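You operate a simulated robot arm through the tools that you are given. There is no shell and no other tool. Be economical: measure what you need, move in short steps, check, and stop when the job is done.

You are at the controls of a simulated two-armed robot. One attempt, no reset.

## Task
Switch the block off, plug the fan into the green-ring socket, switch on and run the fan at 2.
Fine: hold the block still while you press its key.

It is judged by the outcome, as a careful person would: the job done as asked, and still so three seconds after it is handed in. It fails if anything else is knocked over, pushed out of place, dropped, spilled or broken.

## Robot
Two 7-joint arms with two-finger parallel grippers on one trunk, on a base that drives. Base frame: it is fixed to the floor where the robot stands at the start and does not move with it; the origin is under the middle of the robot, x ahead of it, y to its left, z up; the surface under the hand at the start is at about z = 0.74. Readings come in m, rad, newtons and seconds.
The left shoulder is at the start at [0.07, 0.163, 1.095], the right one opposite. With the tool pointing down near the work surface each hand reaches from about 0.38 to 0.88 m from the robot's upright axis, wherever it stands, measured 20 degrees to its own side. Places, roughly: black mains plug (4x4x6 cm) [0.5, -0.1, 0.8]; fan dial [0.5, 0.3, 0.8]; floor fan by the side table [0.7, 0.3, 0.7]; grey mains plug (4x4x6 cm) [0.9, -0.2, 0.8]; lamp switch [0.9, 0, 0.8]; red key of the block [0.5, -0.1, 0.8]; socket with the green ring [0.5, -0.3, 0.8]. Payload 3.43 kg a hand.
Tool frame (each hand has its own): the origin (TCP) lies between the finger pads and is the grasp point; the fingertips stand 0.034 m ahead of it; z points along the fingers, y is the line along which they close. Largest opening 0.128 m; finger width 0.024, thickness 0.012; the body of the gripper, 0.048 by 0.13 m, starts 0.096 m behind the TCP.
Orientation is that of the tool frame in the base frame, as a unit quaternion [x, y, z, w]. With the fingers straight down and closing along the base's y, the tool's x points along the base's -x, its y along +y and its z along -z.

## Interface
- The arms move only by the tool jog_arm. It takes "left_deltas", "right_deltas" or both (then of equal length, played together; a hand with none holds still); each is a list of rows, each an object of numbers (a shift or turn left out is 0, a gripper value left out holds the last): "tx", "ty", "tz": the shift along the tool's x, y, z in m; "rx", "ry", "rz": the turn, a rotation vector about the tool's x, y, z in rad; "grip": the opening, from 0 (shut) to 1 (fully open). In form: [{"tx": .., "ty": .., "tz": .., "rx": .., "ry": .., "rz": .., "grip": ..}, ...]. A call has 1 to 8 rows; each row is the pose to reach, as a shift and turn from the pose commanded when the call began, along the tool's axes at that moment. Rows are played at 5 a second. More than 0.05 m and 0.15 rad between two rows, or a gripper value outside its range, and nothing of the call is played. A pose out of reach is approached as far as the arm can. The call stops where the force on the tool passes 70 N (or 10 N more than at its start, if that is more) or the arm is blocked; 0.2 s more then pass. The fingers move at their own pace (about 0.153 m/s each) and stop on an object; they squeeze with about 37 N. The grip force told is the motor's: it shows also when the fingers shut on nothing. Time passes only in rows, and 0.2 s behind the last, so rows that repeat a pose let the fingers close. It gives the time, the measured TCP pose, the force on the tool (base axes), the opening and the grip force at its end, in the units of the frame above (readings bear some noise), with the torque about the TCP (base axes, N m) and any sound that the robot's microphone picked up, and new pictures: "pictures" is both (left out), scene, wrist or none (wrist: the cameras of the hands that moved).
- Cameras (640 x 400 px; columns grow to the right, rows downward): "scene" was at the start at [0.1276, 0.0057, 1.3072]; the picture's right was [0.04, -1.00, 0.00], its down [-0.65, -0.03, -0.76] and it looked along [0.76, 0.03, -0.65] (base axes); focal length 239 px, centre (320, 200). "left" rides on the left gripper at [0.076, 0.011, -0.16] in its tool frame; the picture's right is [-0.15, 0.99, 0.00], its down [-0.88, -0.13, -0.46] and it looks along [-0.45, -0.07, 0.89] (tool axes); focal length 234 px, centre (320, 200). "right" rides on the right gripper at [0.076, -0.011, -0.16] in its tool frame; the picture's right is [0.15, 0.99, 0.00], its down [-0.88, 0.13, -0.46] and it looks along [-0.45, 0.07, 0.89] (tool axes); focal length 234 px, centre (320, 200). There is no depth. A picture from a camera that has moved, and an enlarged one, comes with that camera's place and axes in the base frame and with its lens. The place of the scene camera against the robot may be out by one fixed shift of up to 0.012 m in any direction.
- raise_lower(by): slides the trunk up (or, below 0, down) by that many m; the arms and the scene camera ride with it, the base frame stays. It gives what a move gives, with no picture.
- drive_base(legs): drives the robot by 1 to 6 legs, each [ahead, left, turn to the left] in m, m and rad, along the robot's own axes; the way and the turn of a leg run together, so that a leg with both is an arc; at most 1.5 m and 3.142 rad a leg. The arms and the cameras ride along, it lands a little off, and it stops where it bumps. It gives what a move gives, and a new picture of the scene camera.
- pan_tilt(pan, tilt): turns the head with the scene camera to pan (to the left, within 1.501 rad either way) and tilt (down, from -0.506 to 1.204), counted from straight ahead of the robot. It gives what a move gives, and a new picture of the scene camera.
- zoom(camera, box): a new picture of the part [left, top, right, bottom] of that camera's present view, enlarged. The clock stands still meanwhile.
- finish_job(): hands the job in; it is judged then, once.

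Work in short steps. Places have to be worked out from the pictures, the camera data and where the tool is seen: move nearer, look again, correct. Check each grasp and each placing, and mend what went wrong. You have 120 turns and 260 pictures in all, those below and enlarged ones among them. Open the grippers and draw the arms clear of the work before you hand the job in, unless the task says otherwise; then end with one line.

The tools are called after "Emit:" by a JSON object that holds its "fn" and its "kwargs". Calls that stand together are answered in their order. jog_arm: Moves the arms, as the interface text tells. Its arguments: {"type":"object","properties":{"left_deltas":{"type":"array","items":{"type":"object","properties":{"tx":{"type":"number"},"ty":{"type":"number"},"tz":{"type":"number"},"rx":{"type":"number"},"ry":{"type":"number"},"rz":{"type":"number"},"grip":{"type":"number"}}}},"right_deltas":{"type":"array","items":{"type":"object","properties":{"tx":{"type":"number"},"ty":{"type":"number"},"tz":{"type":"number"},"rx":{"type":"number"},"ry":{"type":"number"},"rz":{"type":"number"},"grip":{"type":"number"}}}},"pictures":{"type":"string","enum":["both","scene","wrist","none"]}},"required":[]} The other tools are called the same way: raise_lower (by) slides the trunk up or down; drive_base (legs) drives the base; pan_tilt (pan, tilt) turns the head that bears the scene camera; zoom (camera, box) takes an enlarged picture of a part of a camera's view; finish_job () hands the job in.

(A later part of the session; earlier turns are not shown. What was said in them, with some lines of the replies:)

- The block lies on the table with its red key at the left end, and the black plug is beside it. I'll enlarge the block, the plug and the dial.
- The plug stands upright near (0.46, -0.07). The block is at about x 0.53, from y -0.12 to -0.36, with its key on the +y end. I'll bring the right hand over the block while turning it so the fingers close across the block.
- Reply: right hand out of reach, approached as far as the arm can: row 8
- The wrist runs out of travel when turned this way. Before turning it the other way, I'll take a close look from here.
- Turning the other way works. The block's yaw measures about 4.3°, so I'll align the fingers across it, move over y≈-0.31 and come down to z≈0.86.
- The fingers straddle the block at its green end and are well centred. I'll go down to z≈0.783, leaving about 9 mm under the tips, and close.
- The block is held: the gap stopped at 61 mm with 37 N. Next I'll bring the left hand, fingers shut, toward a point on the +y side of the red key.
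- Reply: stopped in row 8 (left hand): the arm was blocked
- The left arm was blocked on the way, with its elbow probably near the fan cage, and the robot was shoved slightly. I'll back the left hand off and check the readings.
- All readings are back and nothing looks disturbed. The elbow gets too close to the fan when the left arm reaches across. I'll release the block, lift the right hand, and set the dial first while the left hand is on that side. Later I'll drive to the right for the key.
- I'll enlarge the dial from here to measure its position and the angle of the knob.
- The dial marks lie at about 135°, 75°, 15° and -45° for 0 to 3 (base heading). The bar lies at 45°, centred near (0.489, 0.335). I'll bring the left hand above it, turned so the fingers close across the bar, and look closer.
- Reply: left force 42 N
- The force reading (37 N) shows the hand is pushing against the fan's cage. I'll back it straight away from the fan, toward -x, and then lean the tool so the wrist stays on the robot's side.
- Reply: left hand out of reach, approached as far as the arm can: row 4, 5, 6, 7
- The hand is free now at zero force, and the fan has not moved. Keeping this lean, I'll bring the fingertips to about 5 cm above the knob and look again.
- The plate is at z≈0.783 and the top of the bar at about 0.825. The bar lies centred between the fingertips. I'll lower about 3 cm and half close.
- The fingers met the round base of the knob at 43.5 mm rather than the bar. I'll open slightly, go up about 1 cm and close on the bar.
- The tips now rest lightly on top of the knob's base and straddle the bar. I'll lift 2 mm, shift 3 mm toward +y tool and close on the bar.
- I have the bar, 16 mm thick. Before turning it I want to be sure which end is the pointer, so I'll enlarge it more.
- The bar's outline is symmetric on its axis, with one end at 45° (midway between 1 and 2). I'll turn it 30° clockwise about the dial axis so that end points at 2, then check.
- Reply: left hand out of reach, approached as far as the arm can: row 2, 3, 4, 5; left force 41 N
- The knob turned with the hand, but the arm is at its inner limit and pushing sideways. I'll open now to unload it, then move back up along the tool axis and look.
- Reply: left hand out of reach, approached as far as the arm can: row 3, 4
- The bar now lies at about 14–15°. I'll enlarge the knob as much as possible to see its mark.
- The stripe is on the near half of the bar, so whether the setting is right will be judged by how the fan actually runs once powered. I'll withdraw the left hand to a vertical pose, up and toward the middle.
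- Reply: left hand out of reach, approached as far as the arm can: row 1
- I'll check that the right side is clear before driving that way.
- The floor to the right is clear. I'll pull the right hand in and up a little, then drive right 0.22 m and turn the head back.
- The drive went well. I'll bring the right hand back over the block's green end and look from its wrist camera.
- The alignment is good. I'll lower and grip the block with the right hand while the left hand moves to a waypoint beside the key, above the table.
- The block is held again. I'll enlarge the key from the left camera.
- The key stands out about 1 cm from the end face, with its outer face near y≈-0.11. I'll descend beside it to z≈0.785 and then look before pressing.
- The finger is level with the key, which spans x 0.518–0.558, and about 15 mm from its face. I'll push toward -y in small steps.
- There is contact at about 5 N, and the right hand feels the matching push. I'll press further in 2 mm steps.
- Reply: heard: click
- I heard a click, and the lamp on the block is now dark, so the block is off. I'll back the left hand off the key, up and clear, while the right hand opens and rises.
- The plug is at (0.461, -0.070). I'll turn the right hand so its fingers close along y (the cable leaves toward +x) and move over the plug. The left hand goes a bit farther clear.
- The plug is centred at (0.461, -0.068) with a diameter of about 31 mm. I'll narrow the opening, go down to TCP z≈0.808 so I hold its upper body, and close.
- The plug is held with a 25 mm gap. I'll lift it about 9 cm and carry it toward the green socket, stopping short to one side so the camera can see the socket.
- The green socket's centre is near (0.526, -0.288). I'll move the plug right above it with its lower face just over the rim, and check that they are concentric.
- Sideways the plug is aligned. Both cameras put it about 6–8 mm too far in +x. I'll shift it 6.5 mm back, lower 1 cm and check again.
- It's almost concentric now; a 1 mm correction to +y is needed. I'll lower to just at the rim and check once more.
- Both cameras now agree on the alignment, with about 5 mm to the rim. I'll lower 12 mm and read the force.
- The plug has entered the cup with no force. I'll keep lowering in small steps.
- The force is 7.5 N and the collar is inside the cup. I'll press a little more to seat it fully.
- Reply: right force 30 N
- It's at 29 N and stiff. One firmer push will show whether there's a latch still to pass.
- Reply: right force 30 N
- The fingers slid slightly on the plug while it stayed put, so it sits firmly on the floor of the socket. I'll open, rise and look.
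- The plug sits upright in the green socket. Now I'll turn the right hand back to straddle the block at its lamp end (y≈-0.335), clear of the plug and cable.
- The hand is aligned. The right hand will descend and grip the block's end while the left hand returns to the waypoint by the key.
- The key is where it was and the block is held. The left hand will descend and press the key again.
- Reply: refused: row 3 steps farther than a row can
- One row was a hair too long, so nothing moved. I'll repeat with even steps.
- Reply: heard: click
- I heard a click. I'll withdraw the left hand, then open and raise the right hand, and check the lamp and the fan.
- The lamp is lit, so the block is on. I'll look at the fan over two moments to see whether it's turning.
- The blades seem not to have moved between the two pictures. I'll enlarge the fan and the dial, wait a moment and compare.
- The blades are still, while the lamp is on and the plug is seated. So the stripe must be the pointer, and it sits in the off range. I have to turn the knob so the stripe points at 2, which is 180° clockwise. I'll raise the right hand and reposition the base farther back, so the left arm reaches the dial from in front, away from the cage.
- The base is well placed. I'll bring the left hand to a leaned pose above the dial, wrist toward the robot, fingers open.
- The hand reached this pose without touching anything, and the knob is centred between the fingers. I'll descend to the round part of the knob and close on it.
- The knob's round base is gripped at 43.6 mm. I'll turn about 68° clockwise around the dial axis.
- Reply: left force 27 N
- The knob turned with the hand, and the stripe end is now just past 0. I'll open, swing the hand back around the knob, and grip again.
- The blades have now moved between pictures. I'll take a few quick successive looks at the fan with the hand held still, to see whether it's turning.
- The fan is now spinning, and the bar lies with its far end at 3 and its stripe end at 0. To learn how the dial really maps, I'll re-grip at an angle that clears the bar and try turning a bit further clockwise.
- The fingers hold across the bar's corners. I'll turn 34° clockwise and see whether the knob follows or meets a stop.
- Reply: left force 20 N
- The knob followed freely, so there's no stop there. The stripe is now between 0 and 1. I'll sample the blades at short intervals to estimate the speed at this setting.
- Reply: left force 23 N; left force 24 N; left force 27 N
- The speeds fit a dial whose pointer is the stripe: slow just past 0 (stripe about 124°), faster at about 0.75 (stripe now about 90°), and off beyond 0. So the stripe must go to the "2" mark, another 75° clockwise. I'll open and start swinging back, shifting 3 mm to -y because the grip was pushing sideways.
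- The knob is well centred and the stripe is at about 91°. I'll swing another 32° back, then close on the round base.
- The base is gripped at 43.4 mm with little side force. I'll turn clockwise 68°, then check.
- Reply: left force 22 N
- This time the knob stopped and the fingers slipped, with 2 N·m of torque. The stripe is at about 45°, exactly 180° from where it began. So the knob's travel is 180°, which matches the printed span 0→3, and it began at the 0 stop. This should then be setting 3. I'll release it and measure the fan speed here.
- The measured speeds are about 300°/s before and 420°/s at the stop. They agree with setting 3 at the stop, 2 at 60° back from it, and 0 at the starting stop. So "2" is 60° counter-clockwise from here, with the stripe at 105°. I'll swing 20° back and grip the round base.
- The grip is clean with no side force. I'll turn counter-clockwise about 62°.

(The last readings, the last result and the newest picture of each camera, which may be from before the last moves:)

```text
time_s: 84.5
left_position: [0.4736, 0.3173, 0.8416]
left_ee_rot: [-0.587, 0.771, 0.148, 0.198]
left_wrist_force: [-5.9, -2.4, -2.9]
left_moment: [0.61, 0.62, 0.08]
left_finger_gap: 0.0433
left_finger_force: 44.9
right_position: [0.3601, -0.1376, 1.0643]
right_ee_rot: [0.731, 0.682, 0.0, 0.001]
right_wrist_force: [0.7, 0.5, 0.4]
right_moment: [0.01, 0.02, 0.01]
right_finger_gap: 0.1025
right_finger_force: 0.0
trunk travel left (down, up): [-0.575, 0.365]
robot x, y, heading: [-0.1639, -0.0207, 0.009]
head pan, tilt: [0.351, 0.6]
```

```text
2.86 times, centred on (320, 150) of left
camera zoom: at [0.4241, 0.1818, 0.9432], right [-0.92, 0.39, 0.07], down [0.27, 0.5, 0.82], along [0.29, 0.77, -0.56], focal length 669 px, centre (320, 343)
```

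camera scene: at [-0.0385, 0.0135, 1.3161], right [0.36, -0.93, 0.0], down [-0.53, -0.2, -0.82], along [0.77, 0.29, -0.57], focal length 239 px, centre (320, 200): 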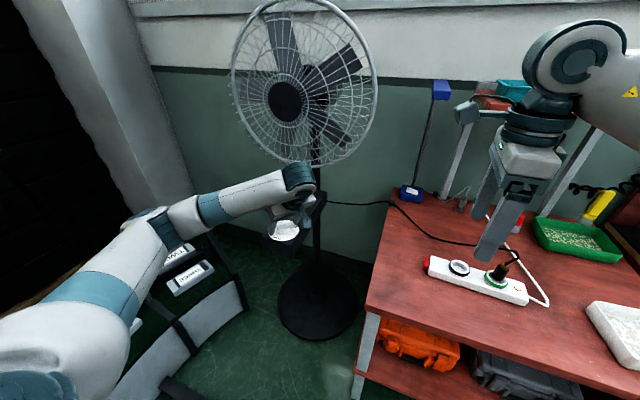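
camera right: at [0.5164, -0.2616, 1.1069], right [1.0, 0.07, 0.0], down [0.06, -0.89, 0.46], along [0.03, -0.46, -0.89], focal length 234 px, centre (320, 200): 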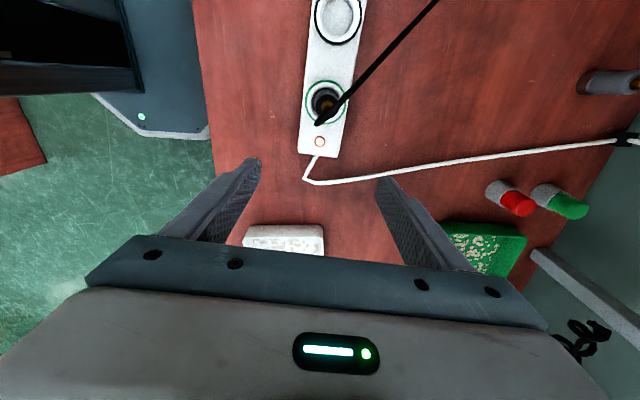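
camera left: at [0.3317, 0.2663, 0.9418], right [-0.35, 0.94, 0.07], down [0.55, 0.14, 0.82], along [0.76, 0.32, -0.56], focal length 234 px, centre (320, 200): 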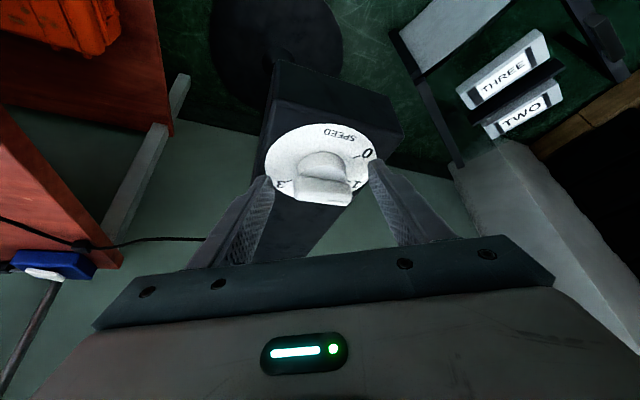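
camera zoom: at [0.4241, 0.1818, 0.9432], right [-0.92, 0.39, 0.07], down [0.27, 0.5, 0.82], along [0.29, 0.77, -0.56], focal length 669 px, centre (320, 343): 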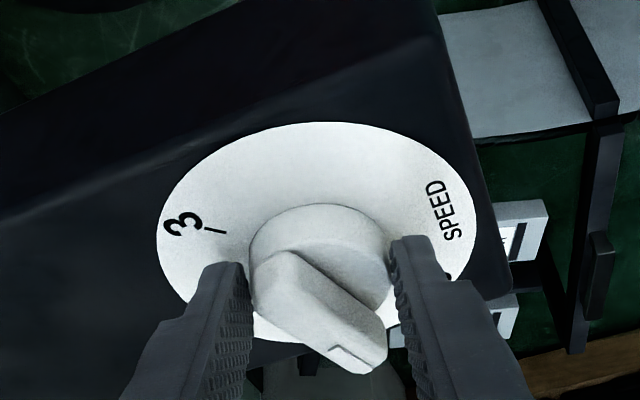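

The knob followed. I'll open, retreat along the tool axis and measure the knob angle from a better viewpoint.

Emit:
{"fn": "jog_arm", "kwargs": {"left_deltas": [{"grip": 0.65}, {"grip": 0.65}, {"grip": 0.65, "tz": -0.03}, {"grip": 0.65, "tz": -0.07}], "pictures": "none"}}

Emit:
{"fn": "zoom", "kwargs": {"camera": "left", "box": [250, 60, 390, 180]}}

Emit:
{"fn": "zoom", "kwargs": {"camera": "scene", "box": [220, 0, 390, 180]}}

Emit:
{"fn": "jog_arm", "kwargs": {"left_deltas": [{"grip": 0.65}], "pictures": "none"}}

Emit:
{"fn": "zoom", "kwargs": {"camera": "scene", "box": [220, 0, 390, 180]}}

Emit:
{"fn": "jog_arm", "kwargs": {"left_deltas": [{"grip": 0.65}, {"grip": 0.65}], "pictures": "none"}}

Emit:
{"fn": "zoom", "kwargs": {"camera": "scene", "box": [220, 0, 390, 180]}}

```text
time_s: 85.5
left_position: [0.462, 0.2807, 0.9024]
left_ee_rot: [-0.587, 0.771, 0.148, 0.199]
left_wrist_force: [-0.8, 0.1, -0.5]
left_moment: [-0.01, -0.04, 0.0]
left_finger_gap: 0.083
left_finger_force: 0.0
right_position: [0.359, -0.1382, 1.0655]
right_ee_rot: [0.73, 0.683, 0.001, 0.0]
right_wrist_force: [0.0, -0.5, 0.7]
right_moment: [0.01, -0.01, 0.0]
right_finger_gap: 0.1025
right_finger_force: 0.0
trunk travel left (down, up): [-0.575, 0.365]
robot x, y, heading: [-0.1622, -0.0217, 0.012]
head pan, tilt: [0.351, 0.6]
```

```text
3.33 times, centred on (320, 120) of left
camera zoom: at [0.4129, 0.1452, 1.0058], right [-0.92, 0.39, 0.07], down [0.27, 0.5, 0.82], along [0.29, 0.77, -0.56], focal length 781 px, centre (320, 467)
```

zoom: 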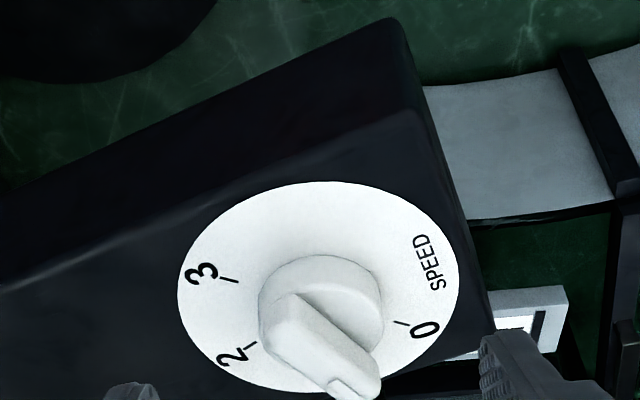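

```text
2.22 times, centred on (305, 90) of scene
camera zoom: at [-0.0392, 0.0126, 1.3162], right [0.36, -0.93, 0.0], down [-0.53, -0.2, -0.83], along [0.77, 0.29, -0.56], focal length 532 px, centre (353, 444)
```

zoom: 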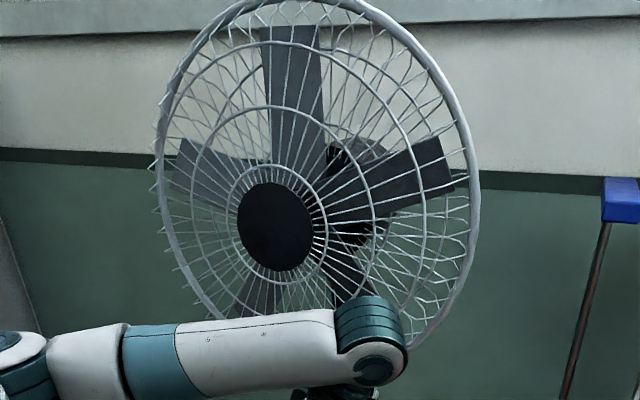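

```text
time_s: 86.0
left_position: [0.4626, 0.2817, 0.9035]
left_ee_rot: [-0.586, 0.771, 0.147, 0.199]
left_wrist_force: [-1.3, -0.5, 0.3]
left_moment: [0.01, -0.01, 0.01]
left_finger_gap: 0.0831
left_finger_force: 0.1
right_position: [0.3587, -0.1372, 1.0662]
right_ee_rot: [0.731, 0.683, 0.001, 0.0]
right_wrist_force: [0.4, 0.5, -0.5]
right_moment: [0.01, 0.01, 0.0]
right_finger_gap: 0.102
right_finger_force: 0.0
trunk travel left (down, up): [-0.575, 0.365]
robot x, y, heading: [-0.167, -0.0217, 0.012]
head pan, tilt: [0.351, 0.6]
```

```text
2.22 times, centred on (305, 90) of scene
camera zoom: at [-0.0389, 0.0134, 1.3163], right [0.36, -0.93, 0.0], down [-0.53, -0.2, -0.83], along [0.77, 0.29, -0.56], focal length 532 px, centre (353, 444)
```

zoom: 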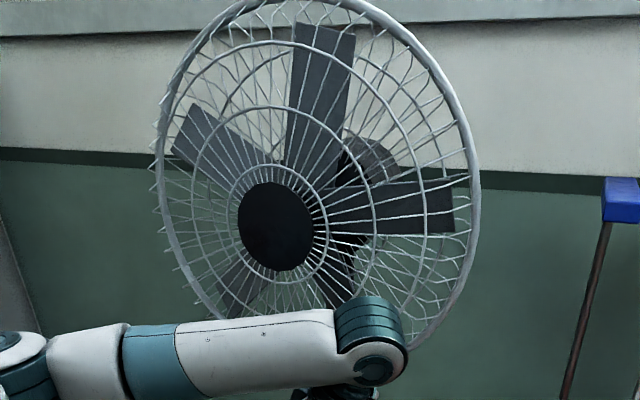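

```text
time_s: 86.5
left_position: [0.462, 0.2806, 0.9034]
left_ee_rot: [-0.586, 0.772, 0.148, 0.199]
left_wrist_force: [-0.3, -0.5, -0.1]
left_moment: [-0.02, -0.01, 0.02]
left_finger_gap: 0.0832
left_finger_force: 0.1
right_position: [0.3597, -0.1377, 1.0656]
right_ee_rot: [0.731, 0.682, 0.0, 0.0]
right_wrist_force: [-0.3, 0.0, 1.0]
right_moment: [-0.01, -0.03, -0.02]
right_finger_gap: 0.1022
right_finger_force: 0.1
trunk travel left (down, up): [-0.575, 0.365]
robot x, y, heading: [-0.1641, -0.0235, 0.016]
head pan, tilt: [0.351, 0.6]
```

```text
2.22 times, centred on (305, 90) of scene
camera zoom: at [-0.0387, 0.0139, 1.3162], right [0.36, -0.93, 0.0], down [-0.53, -0.2, -0.82], along [0.77, 0.29, -0.57], focal length 532 px, centre (353, 444)
```

zoom: 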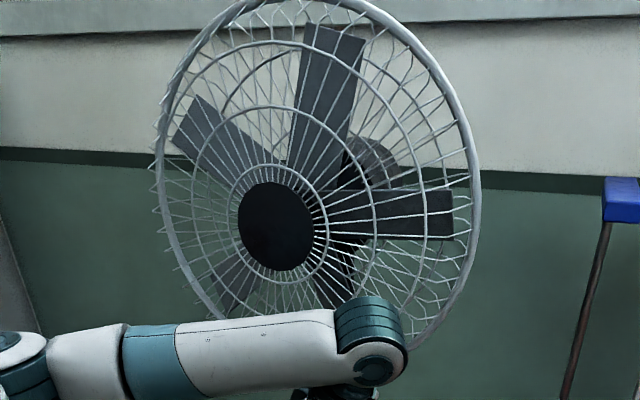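

The bar now measures 103–104°, which is 121° clockwise from the start and so at setting 2.0. I'll sample the speed once more, now that it has settled.

Emit:
{"fn": "jog_arm", "kwargs": {"left_deltas": [{"grip": 0.65}], "pictures": "none"}}

Emit:
{"fn": "zoom", "kwargs": {"camera": "scene", "box": [220, 0, 390, 180]}}

Emit:
{"fn": "jog_arm", "kwargs": {"left_deltas": [{"grip": 0.65}], "pictures": "none"}}

Emit:
{"fn": "zoom", "kwargs": {"camera": "scene", "box": [220, 0, 390, 180]}}

Emit:
{"fn": "jog_arm", "kwargs": {"left_deltas": [{"grip": 0.65}], "pictures": "none"}}

Emit:
{"fn": "zoom", "kwargs": {"camera": "scene", "box": [220, 0, 390, 180]}}

```text
time_s: 87.0
left_position: [0.463, 0.281, 0.9024]
left_ee_rot: [-0.586, 0.771, 0.149, 0.199]
left_wrist_force: [0.1, 0.2, -0.4]
left_moment: [0.01, 0.01, 0.0]
left_finger_gap: 0.0834
left_finger_force: 0.0
right_position: [0.3596, -0.1381, 1.0653]
right_ee_rot: [0.73, 0.683, 0.0, 0.0]
right_wrist_force: [-0.5, -0.1, -0.2]
right_moment: [-0.03, -0.03, -0.01]
right_finger_gap: 0.1024
right_finger_force: 0.1
trunk travel left (down, up): [-0.575, 0.365]
robot x, y, heading: [-0.1655, -0.0194, 0.013]
head pan, tilt: [0.351, 0.6]
```

```text
2.22 times, centred on (305, 90) of scene
camera zoom: at [-0.0387, 0.0139, 1.3162], right [0.36, -0.93, 0.0], down [-0.53, -0.2, -0.82], along [0.77, 0.29, -0.57], focal length 532 px, centre (353, 444)
```

zoom: 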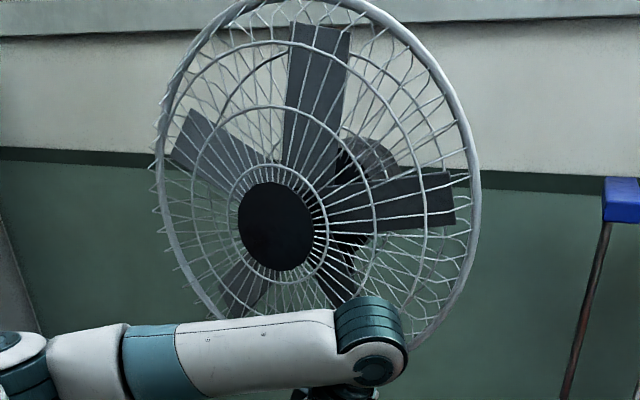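

```text
time_s: 87.3
left_position: [0.4628, 0.2815, 0.9034]
left_ee_rot: [-0.586, 0.771, 0.148, 0.199]
left_wrist_force: [0.9, -0.5, -0.1]
left_moment: [0.01, 0.0, -0.02]
left_finger_gap: 0.0832
left_finger_force: 0.1
right_position: [0.3599, -0.1375, 1.0655]
right_ee_rot: [0.731, 0.682, 0.001, 0.0]
right_wrist_force: [0.6, 0.5, 0.7]
right_moment: [0.0, 0.0, 0.0]
right_finger_gap: 0.1022
right_finger_force: 0.0
trunk travel left (down, up): [-0.575, 0.365]
robot x, y, heading: [-0.1649, -0.0212, 0.014]
head pan, tilt: [0.351, 0.6]
```

```text
2.22 times, centred on (305, 90) of scene
camera zoom: at [-0.0387, 0.0139, 1.3162], right [0.36, -0.93, 0.0], down [-0.53, -0.2, -0.82], along [0.77, 0.29, -0.57], focal length 532 px, centre (353, 444)
```

zoom: 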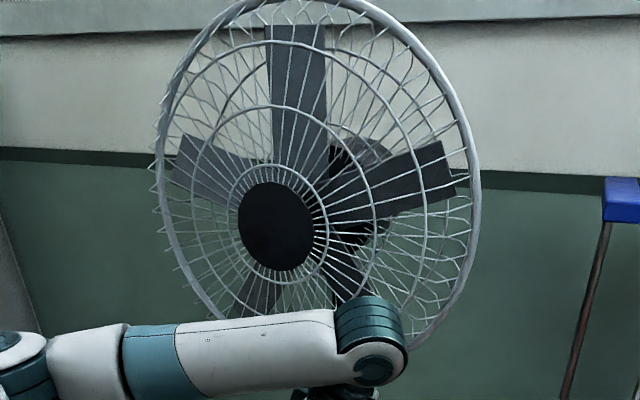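

```text
time_s: 87.8
left_position: [0.4629, 0.2813, 0.9025]
left_ee_rot: [-0.586, 0.771, 0.148, 0.199]
left_wrist_force: [0.5, -0.4, -0.1]
left_moment: [0.02, -0.01, -0.03]
left_finger_gap: 0.0834
left_finger_force: 0.0
right_position: [0.3602, -0.1374, 1.0659]
right_ee_rot: [0.731, 0.683, 0.001, -0.001]
right_wrist_force: [-1.3, -0.3, -0.3]
right_moment: [-0.02, -0.04, -0.01]
right_finger_gap: 0.1022
right_finger_force: 0.1
trunk travel left (down, up): [-0.575, 0.365]
robot x, y, heading: [-0.1647, -0.0222, 0.012]
head pan, tilt: [0.351, 0.6]
```

```text
2.22 times, centred on (305, 90) of scene
camera zoom: at [-0.0387, 0.0139, 1.3162], right [0.36, -0.93, 0.0], down [-0.53, -0.2, -0.82], along [0.77, 0.29, -0.57], focal length 532 px, centre (353, 444)
```

zoom: 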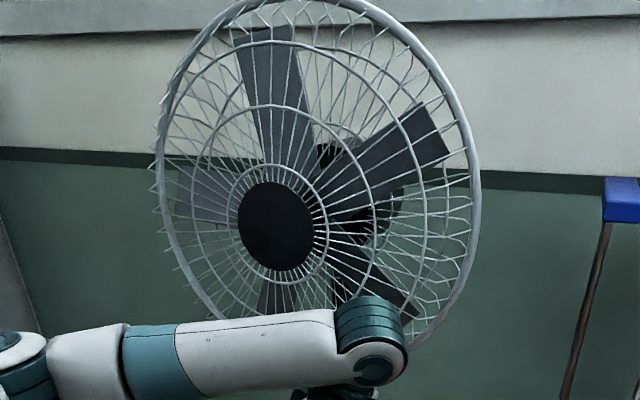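

The speed has settled steadily at about 340°/s (6 rad/s). It came down from the setting-3 value, and the earlier samples near 2 were rising to the same figure, so the fan is running at 2. Now I'll retract the left arm clear of the dial.

Emit:
{"fn": "jog_arm", "kwargs": {"left_deltas": [{"tz": -0.04}, {"tx": -0.006, "ty": 0.02, "tz": -0.08}, {"tx": -0.012, "ty": 0.045, "tz": -0.115}, {"tx": -0.02, "ty": 0.065, "tz": -0.145}, {"tx": -0.027, "ty": 0.087, "tz": -0.17}, {"tx": -0.033, "ty": 0.108, "tz": -0.187}], "pictures": "both"}}

Emit:
{"fn": "pan_tilt", "kwargs": {"pan": 0.1, "tilt": 0.6}}

Emit:
{"fn": "zoom", "kwargs": {"camera": "scene", "box": [320, 180, 520, 320]}}

Emit:
{"fn": "zoom", "kwargs": {"camera": "scene", "box": [150, 170, 270, 270]}}

```text
time_s: 89.2
left_position: [0.3442, 0.256, 1.0793]
left_ee_rot: [-0.586, 0.771, 0.148, 0.199]
left_wrist_force: [-0.7, 0.3, 0.0]
left_moment: [-0.01, -0.03, -0.01]
left_finger_gap: 0.0832
left_finger_force: 0.0
right_position: [0.3587, -0.1381, 1.0661]
right_ee_rot: [0.731, 0.683, 0.0, -0.001]
right_wrist_force: [0.0, 0.3, 0.3]
right_moment: [0.01, 0.0, 0.03]
right_finger_gap: 0.1023
right_finger_force: 0.1
trunk travel left (down, up): [-0.575, 0.365]
robot x, y, heading: [-0.163, -0.0218, 0.013]
head pan, tilt: [0.351, 0.6]
camera scene: at [-0.0399, 0.0139, 1.3163], right [0.36, -0.93, 0.0], down [-0.53, -0.2, -0.83], along [0.77, 0.29, -0.56], focal length 239 px, centre (320, 200)
camera left: at [0.2947, 0.1204, 1.1824], right [-0.92, 0.39, 0.06], down [0.27, 0.5, 0.82], along [0.29, 0.77, -0.56], focal length 234 px, centre (320, 200)
```

scene: 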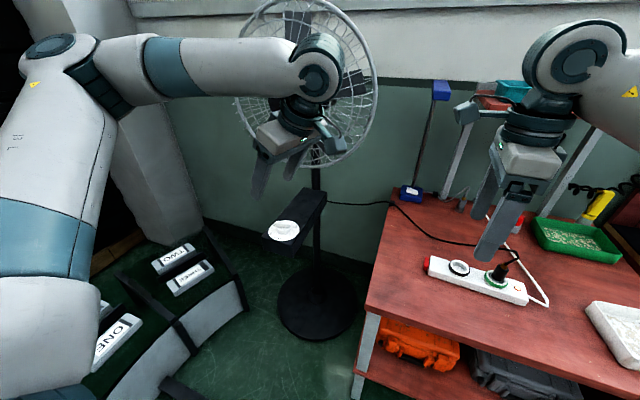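
left: 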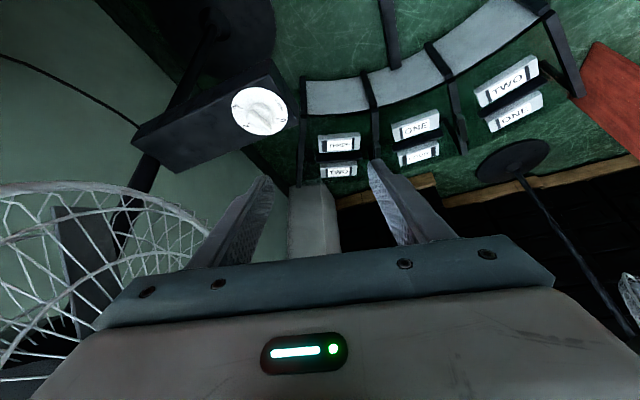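

```text
time_s: 89.9
left_position: [0.3459, 0.2554, 1.0784]
left_ee_rot: [-0.585, 0.772, 0.148, 0.199]
left_wrist_force: [0.2, 0.2, -0.6]
left_moment: [-0.01, 0.05, 0.01]
left_finger_gap: 0.0831
left_finger_force: 0.1
right_position: [0.3594, -0.1387, 1.0651]
right_ee_rot: [0.731, 0.682, 0.0, 0.0]
right_wrist_force: [0.0, -0.6, 0.0]
right_moment: [0.0, -0.04, -0.03]
right_finger_gap: 0.1025
right_finger_force: 0.1
trunk travel left (down, up): [-0.575, 0.365]
robot x, y, heading: [-0.1633, -0.0216, 0.014]
head pan, tilt: [0.099, 0.6]
camera scene: at [-0.0333, -0.0075, 1.3162], right [0.11, -0.99, 0.0], down [-0.56, -0.06, -0.82], along [0.82, 0.09, -0.57], focal length 239 px, centre (320, 200)
```

scene: 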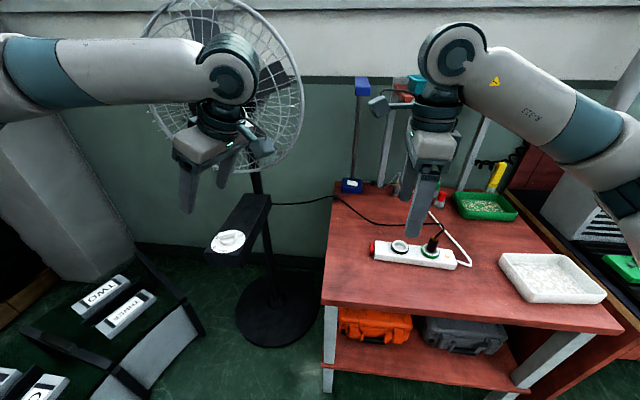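

```text
2.86 times, centred on (420, 250) of scene
camera zoom: at [-0.0333, -0.0075, 1.3162], right [0.11, -0.99, 0.0], down [-0.56, -0.06, -0.82], along [0.82, 0.09, -0.57], focal length 684 px, centre (34, 57)
```

zoom: 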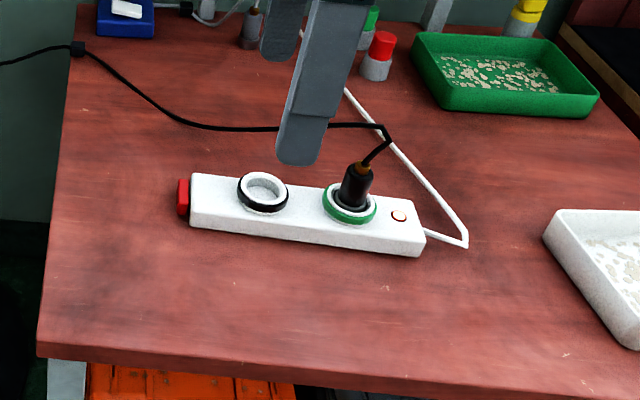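

```text
4.00 times, centred on (210, 220) of scene
camera zoom: at [-0.0333, -0.0075, 1.3162], right [0.11, -0.99, 0.0], down [-0.56, -0.06, -0.82], along [0.82, 0.09, -0.57], focal length 958 px, centre (760, 120)
```

zoom: 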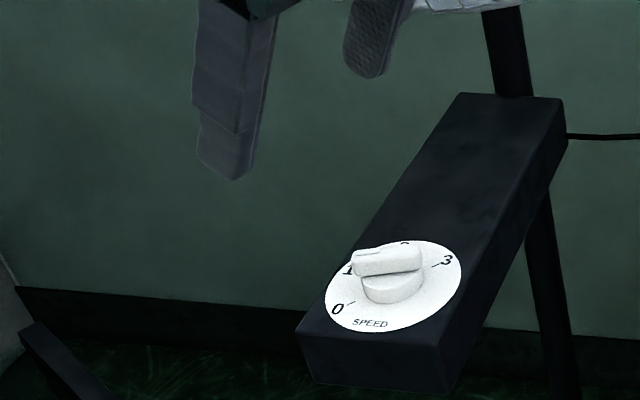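

The block's lamp is lit, the plug is upright in the green socket and nothing on the table has been disturbed. The fan is turning steadily at setting 2. Both grippers are open and clear, so I'll hand in.

Emit:
{"fn": "finish_job", "kwargs": {}}

```text
The job is handed in.
```

I switched the block off while holding it, plugged the fan into the green-ring socket, switched the block back on and left the fan running at what I judge to be setting 2. I set it by the knob's 180° travel and the fan's speed, because the stripe on the knob doesn't line up with the printed numbers. Early on, the left arm touched the fan's cage, but the fan did not visibly move.
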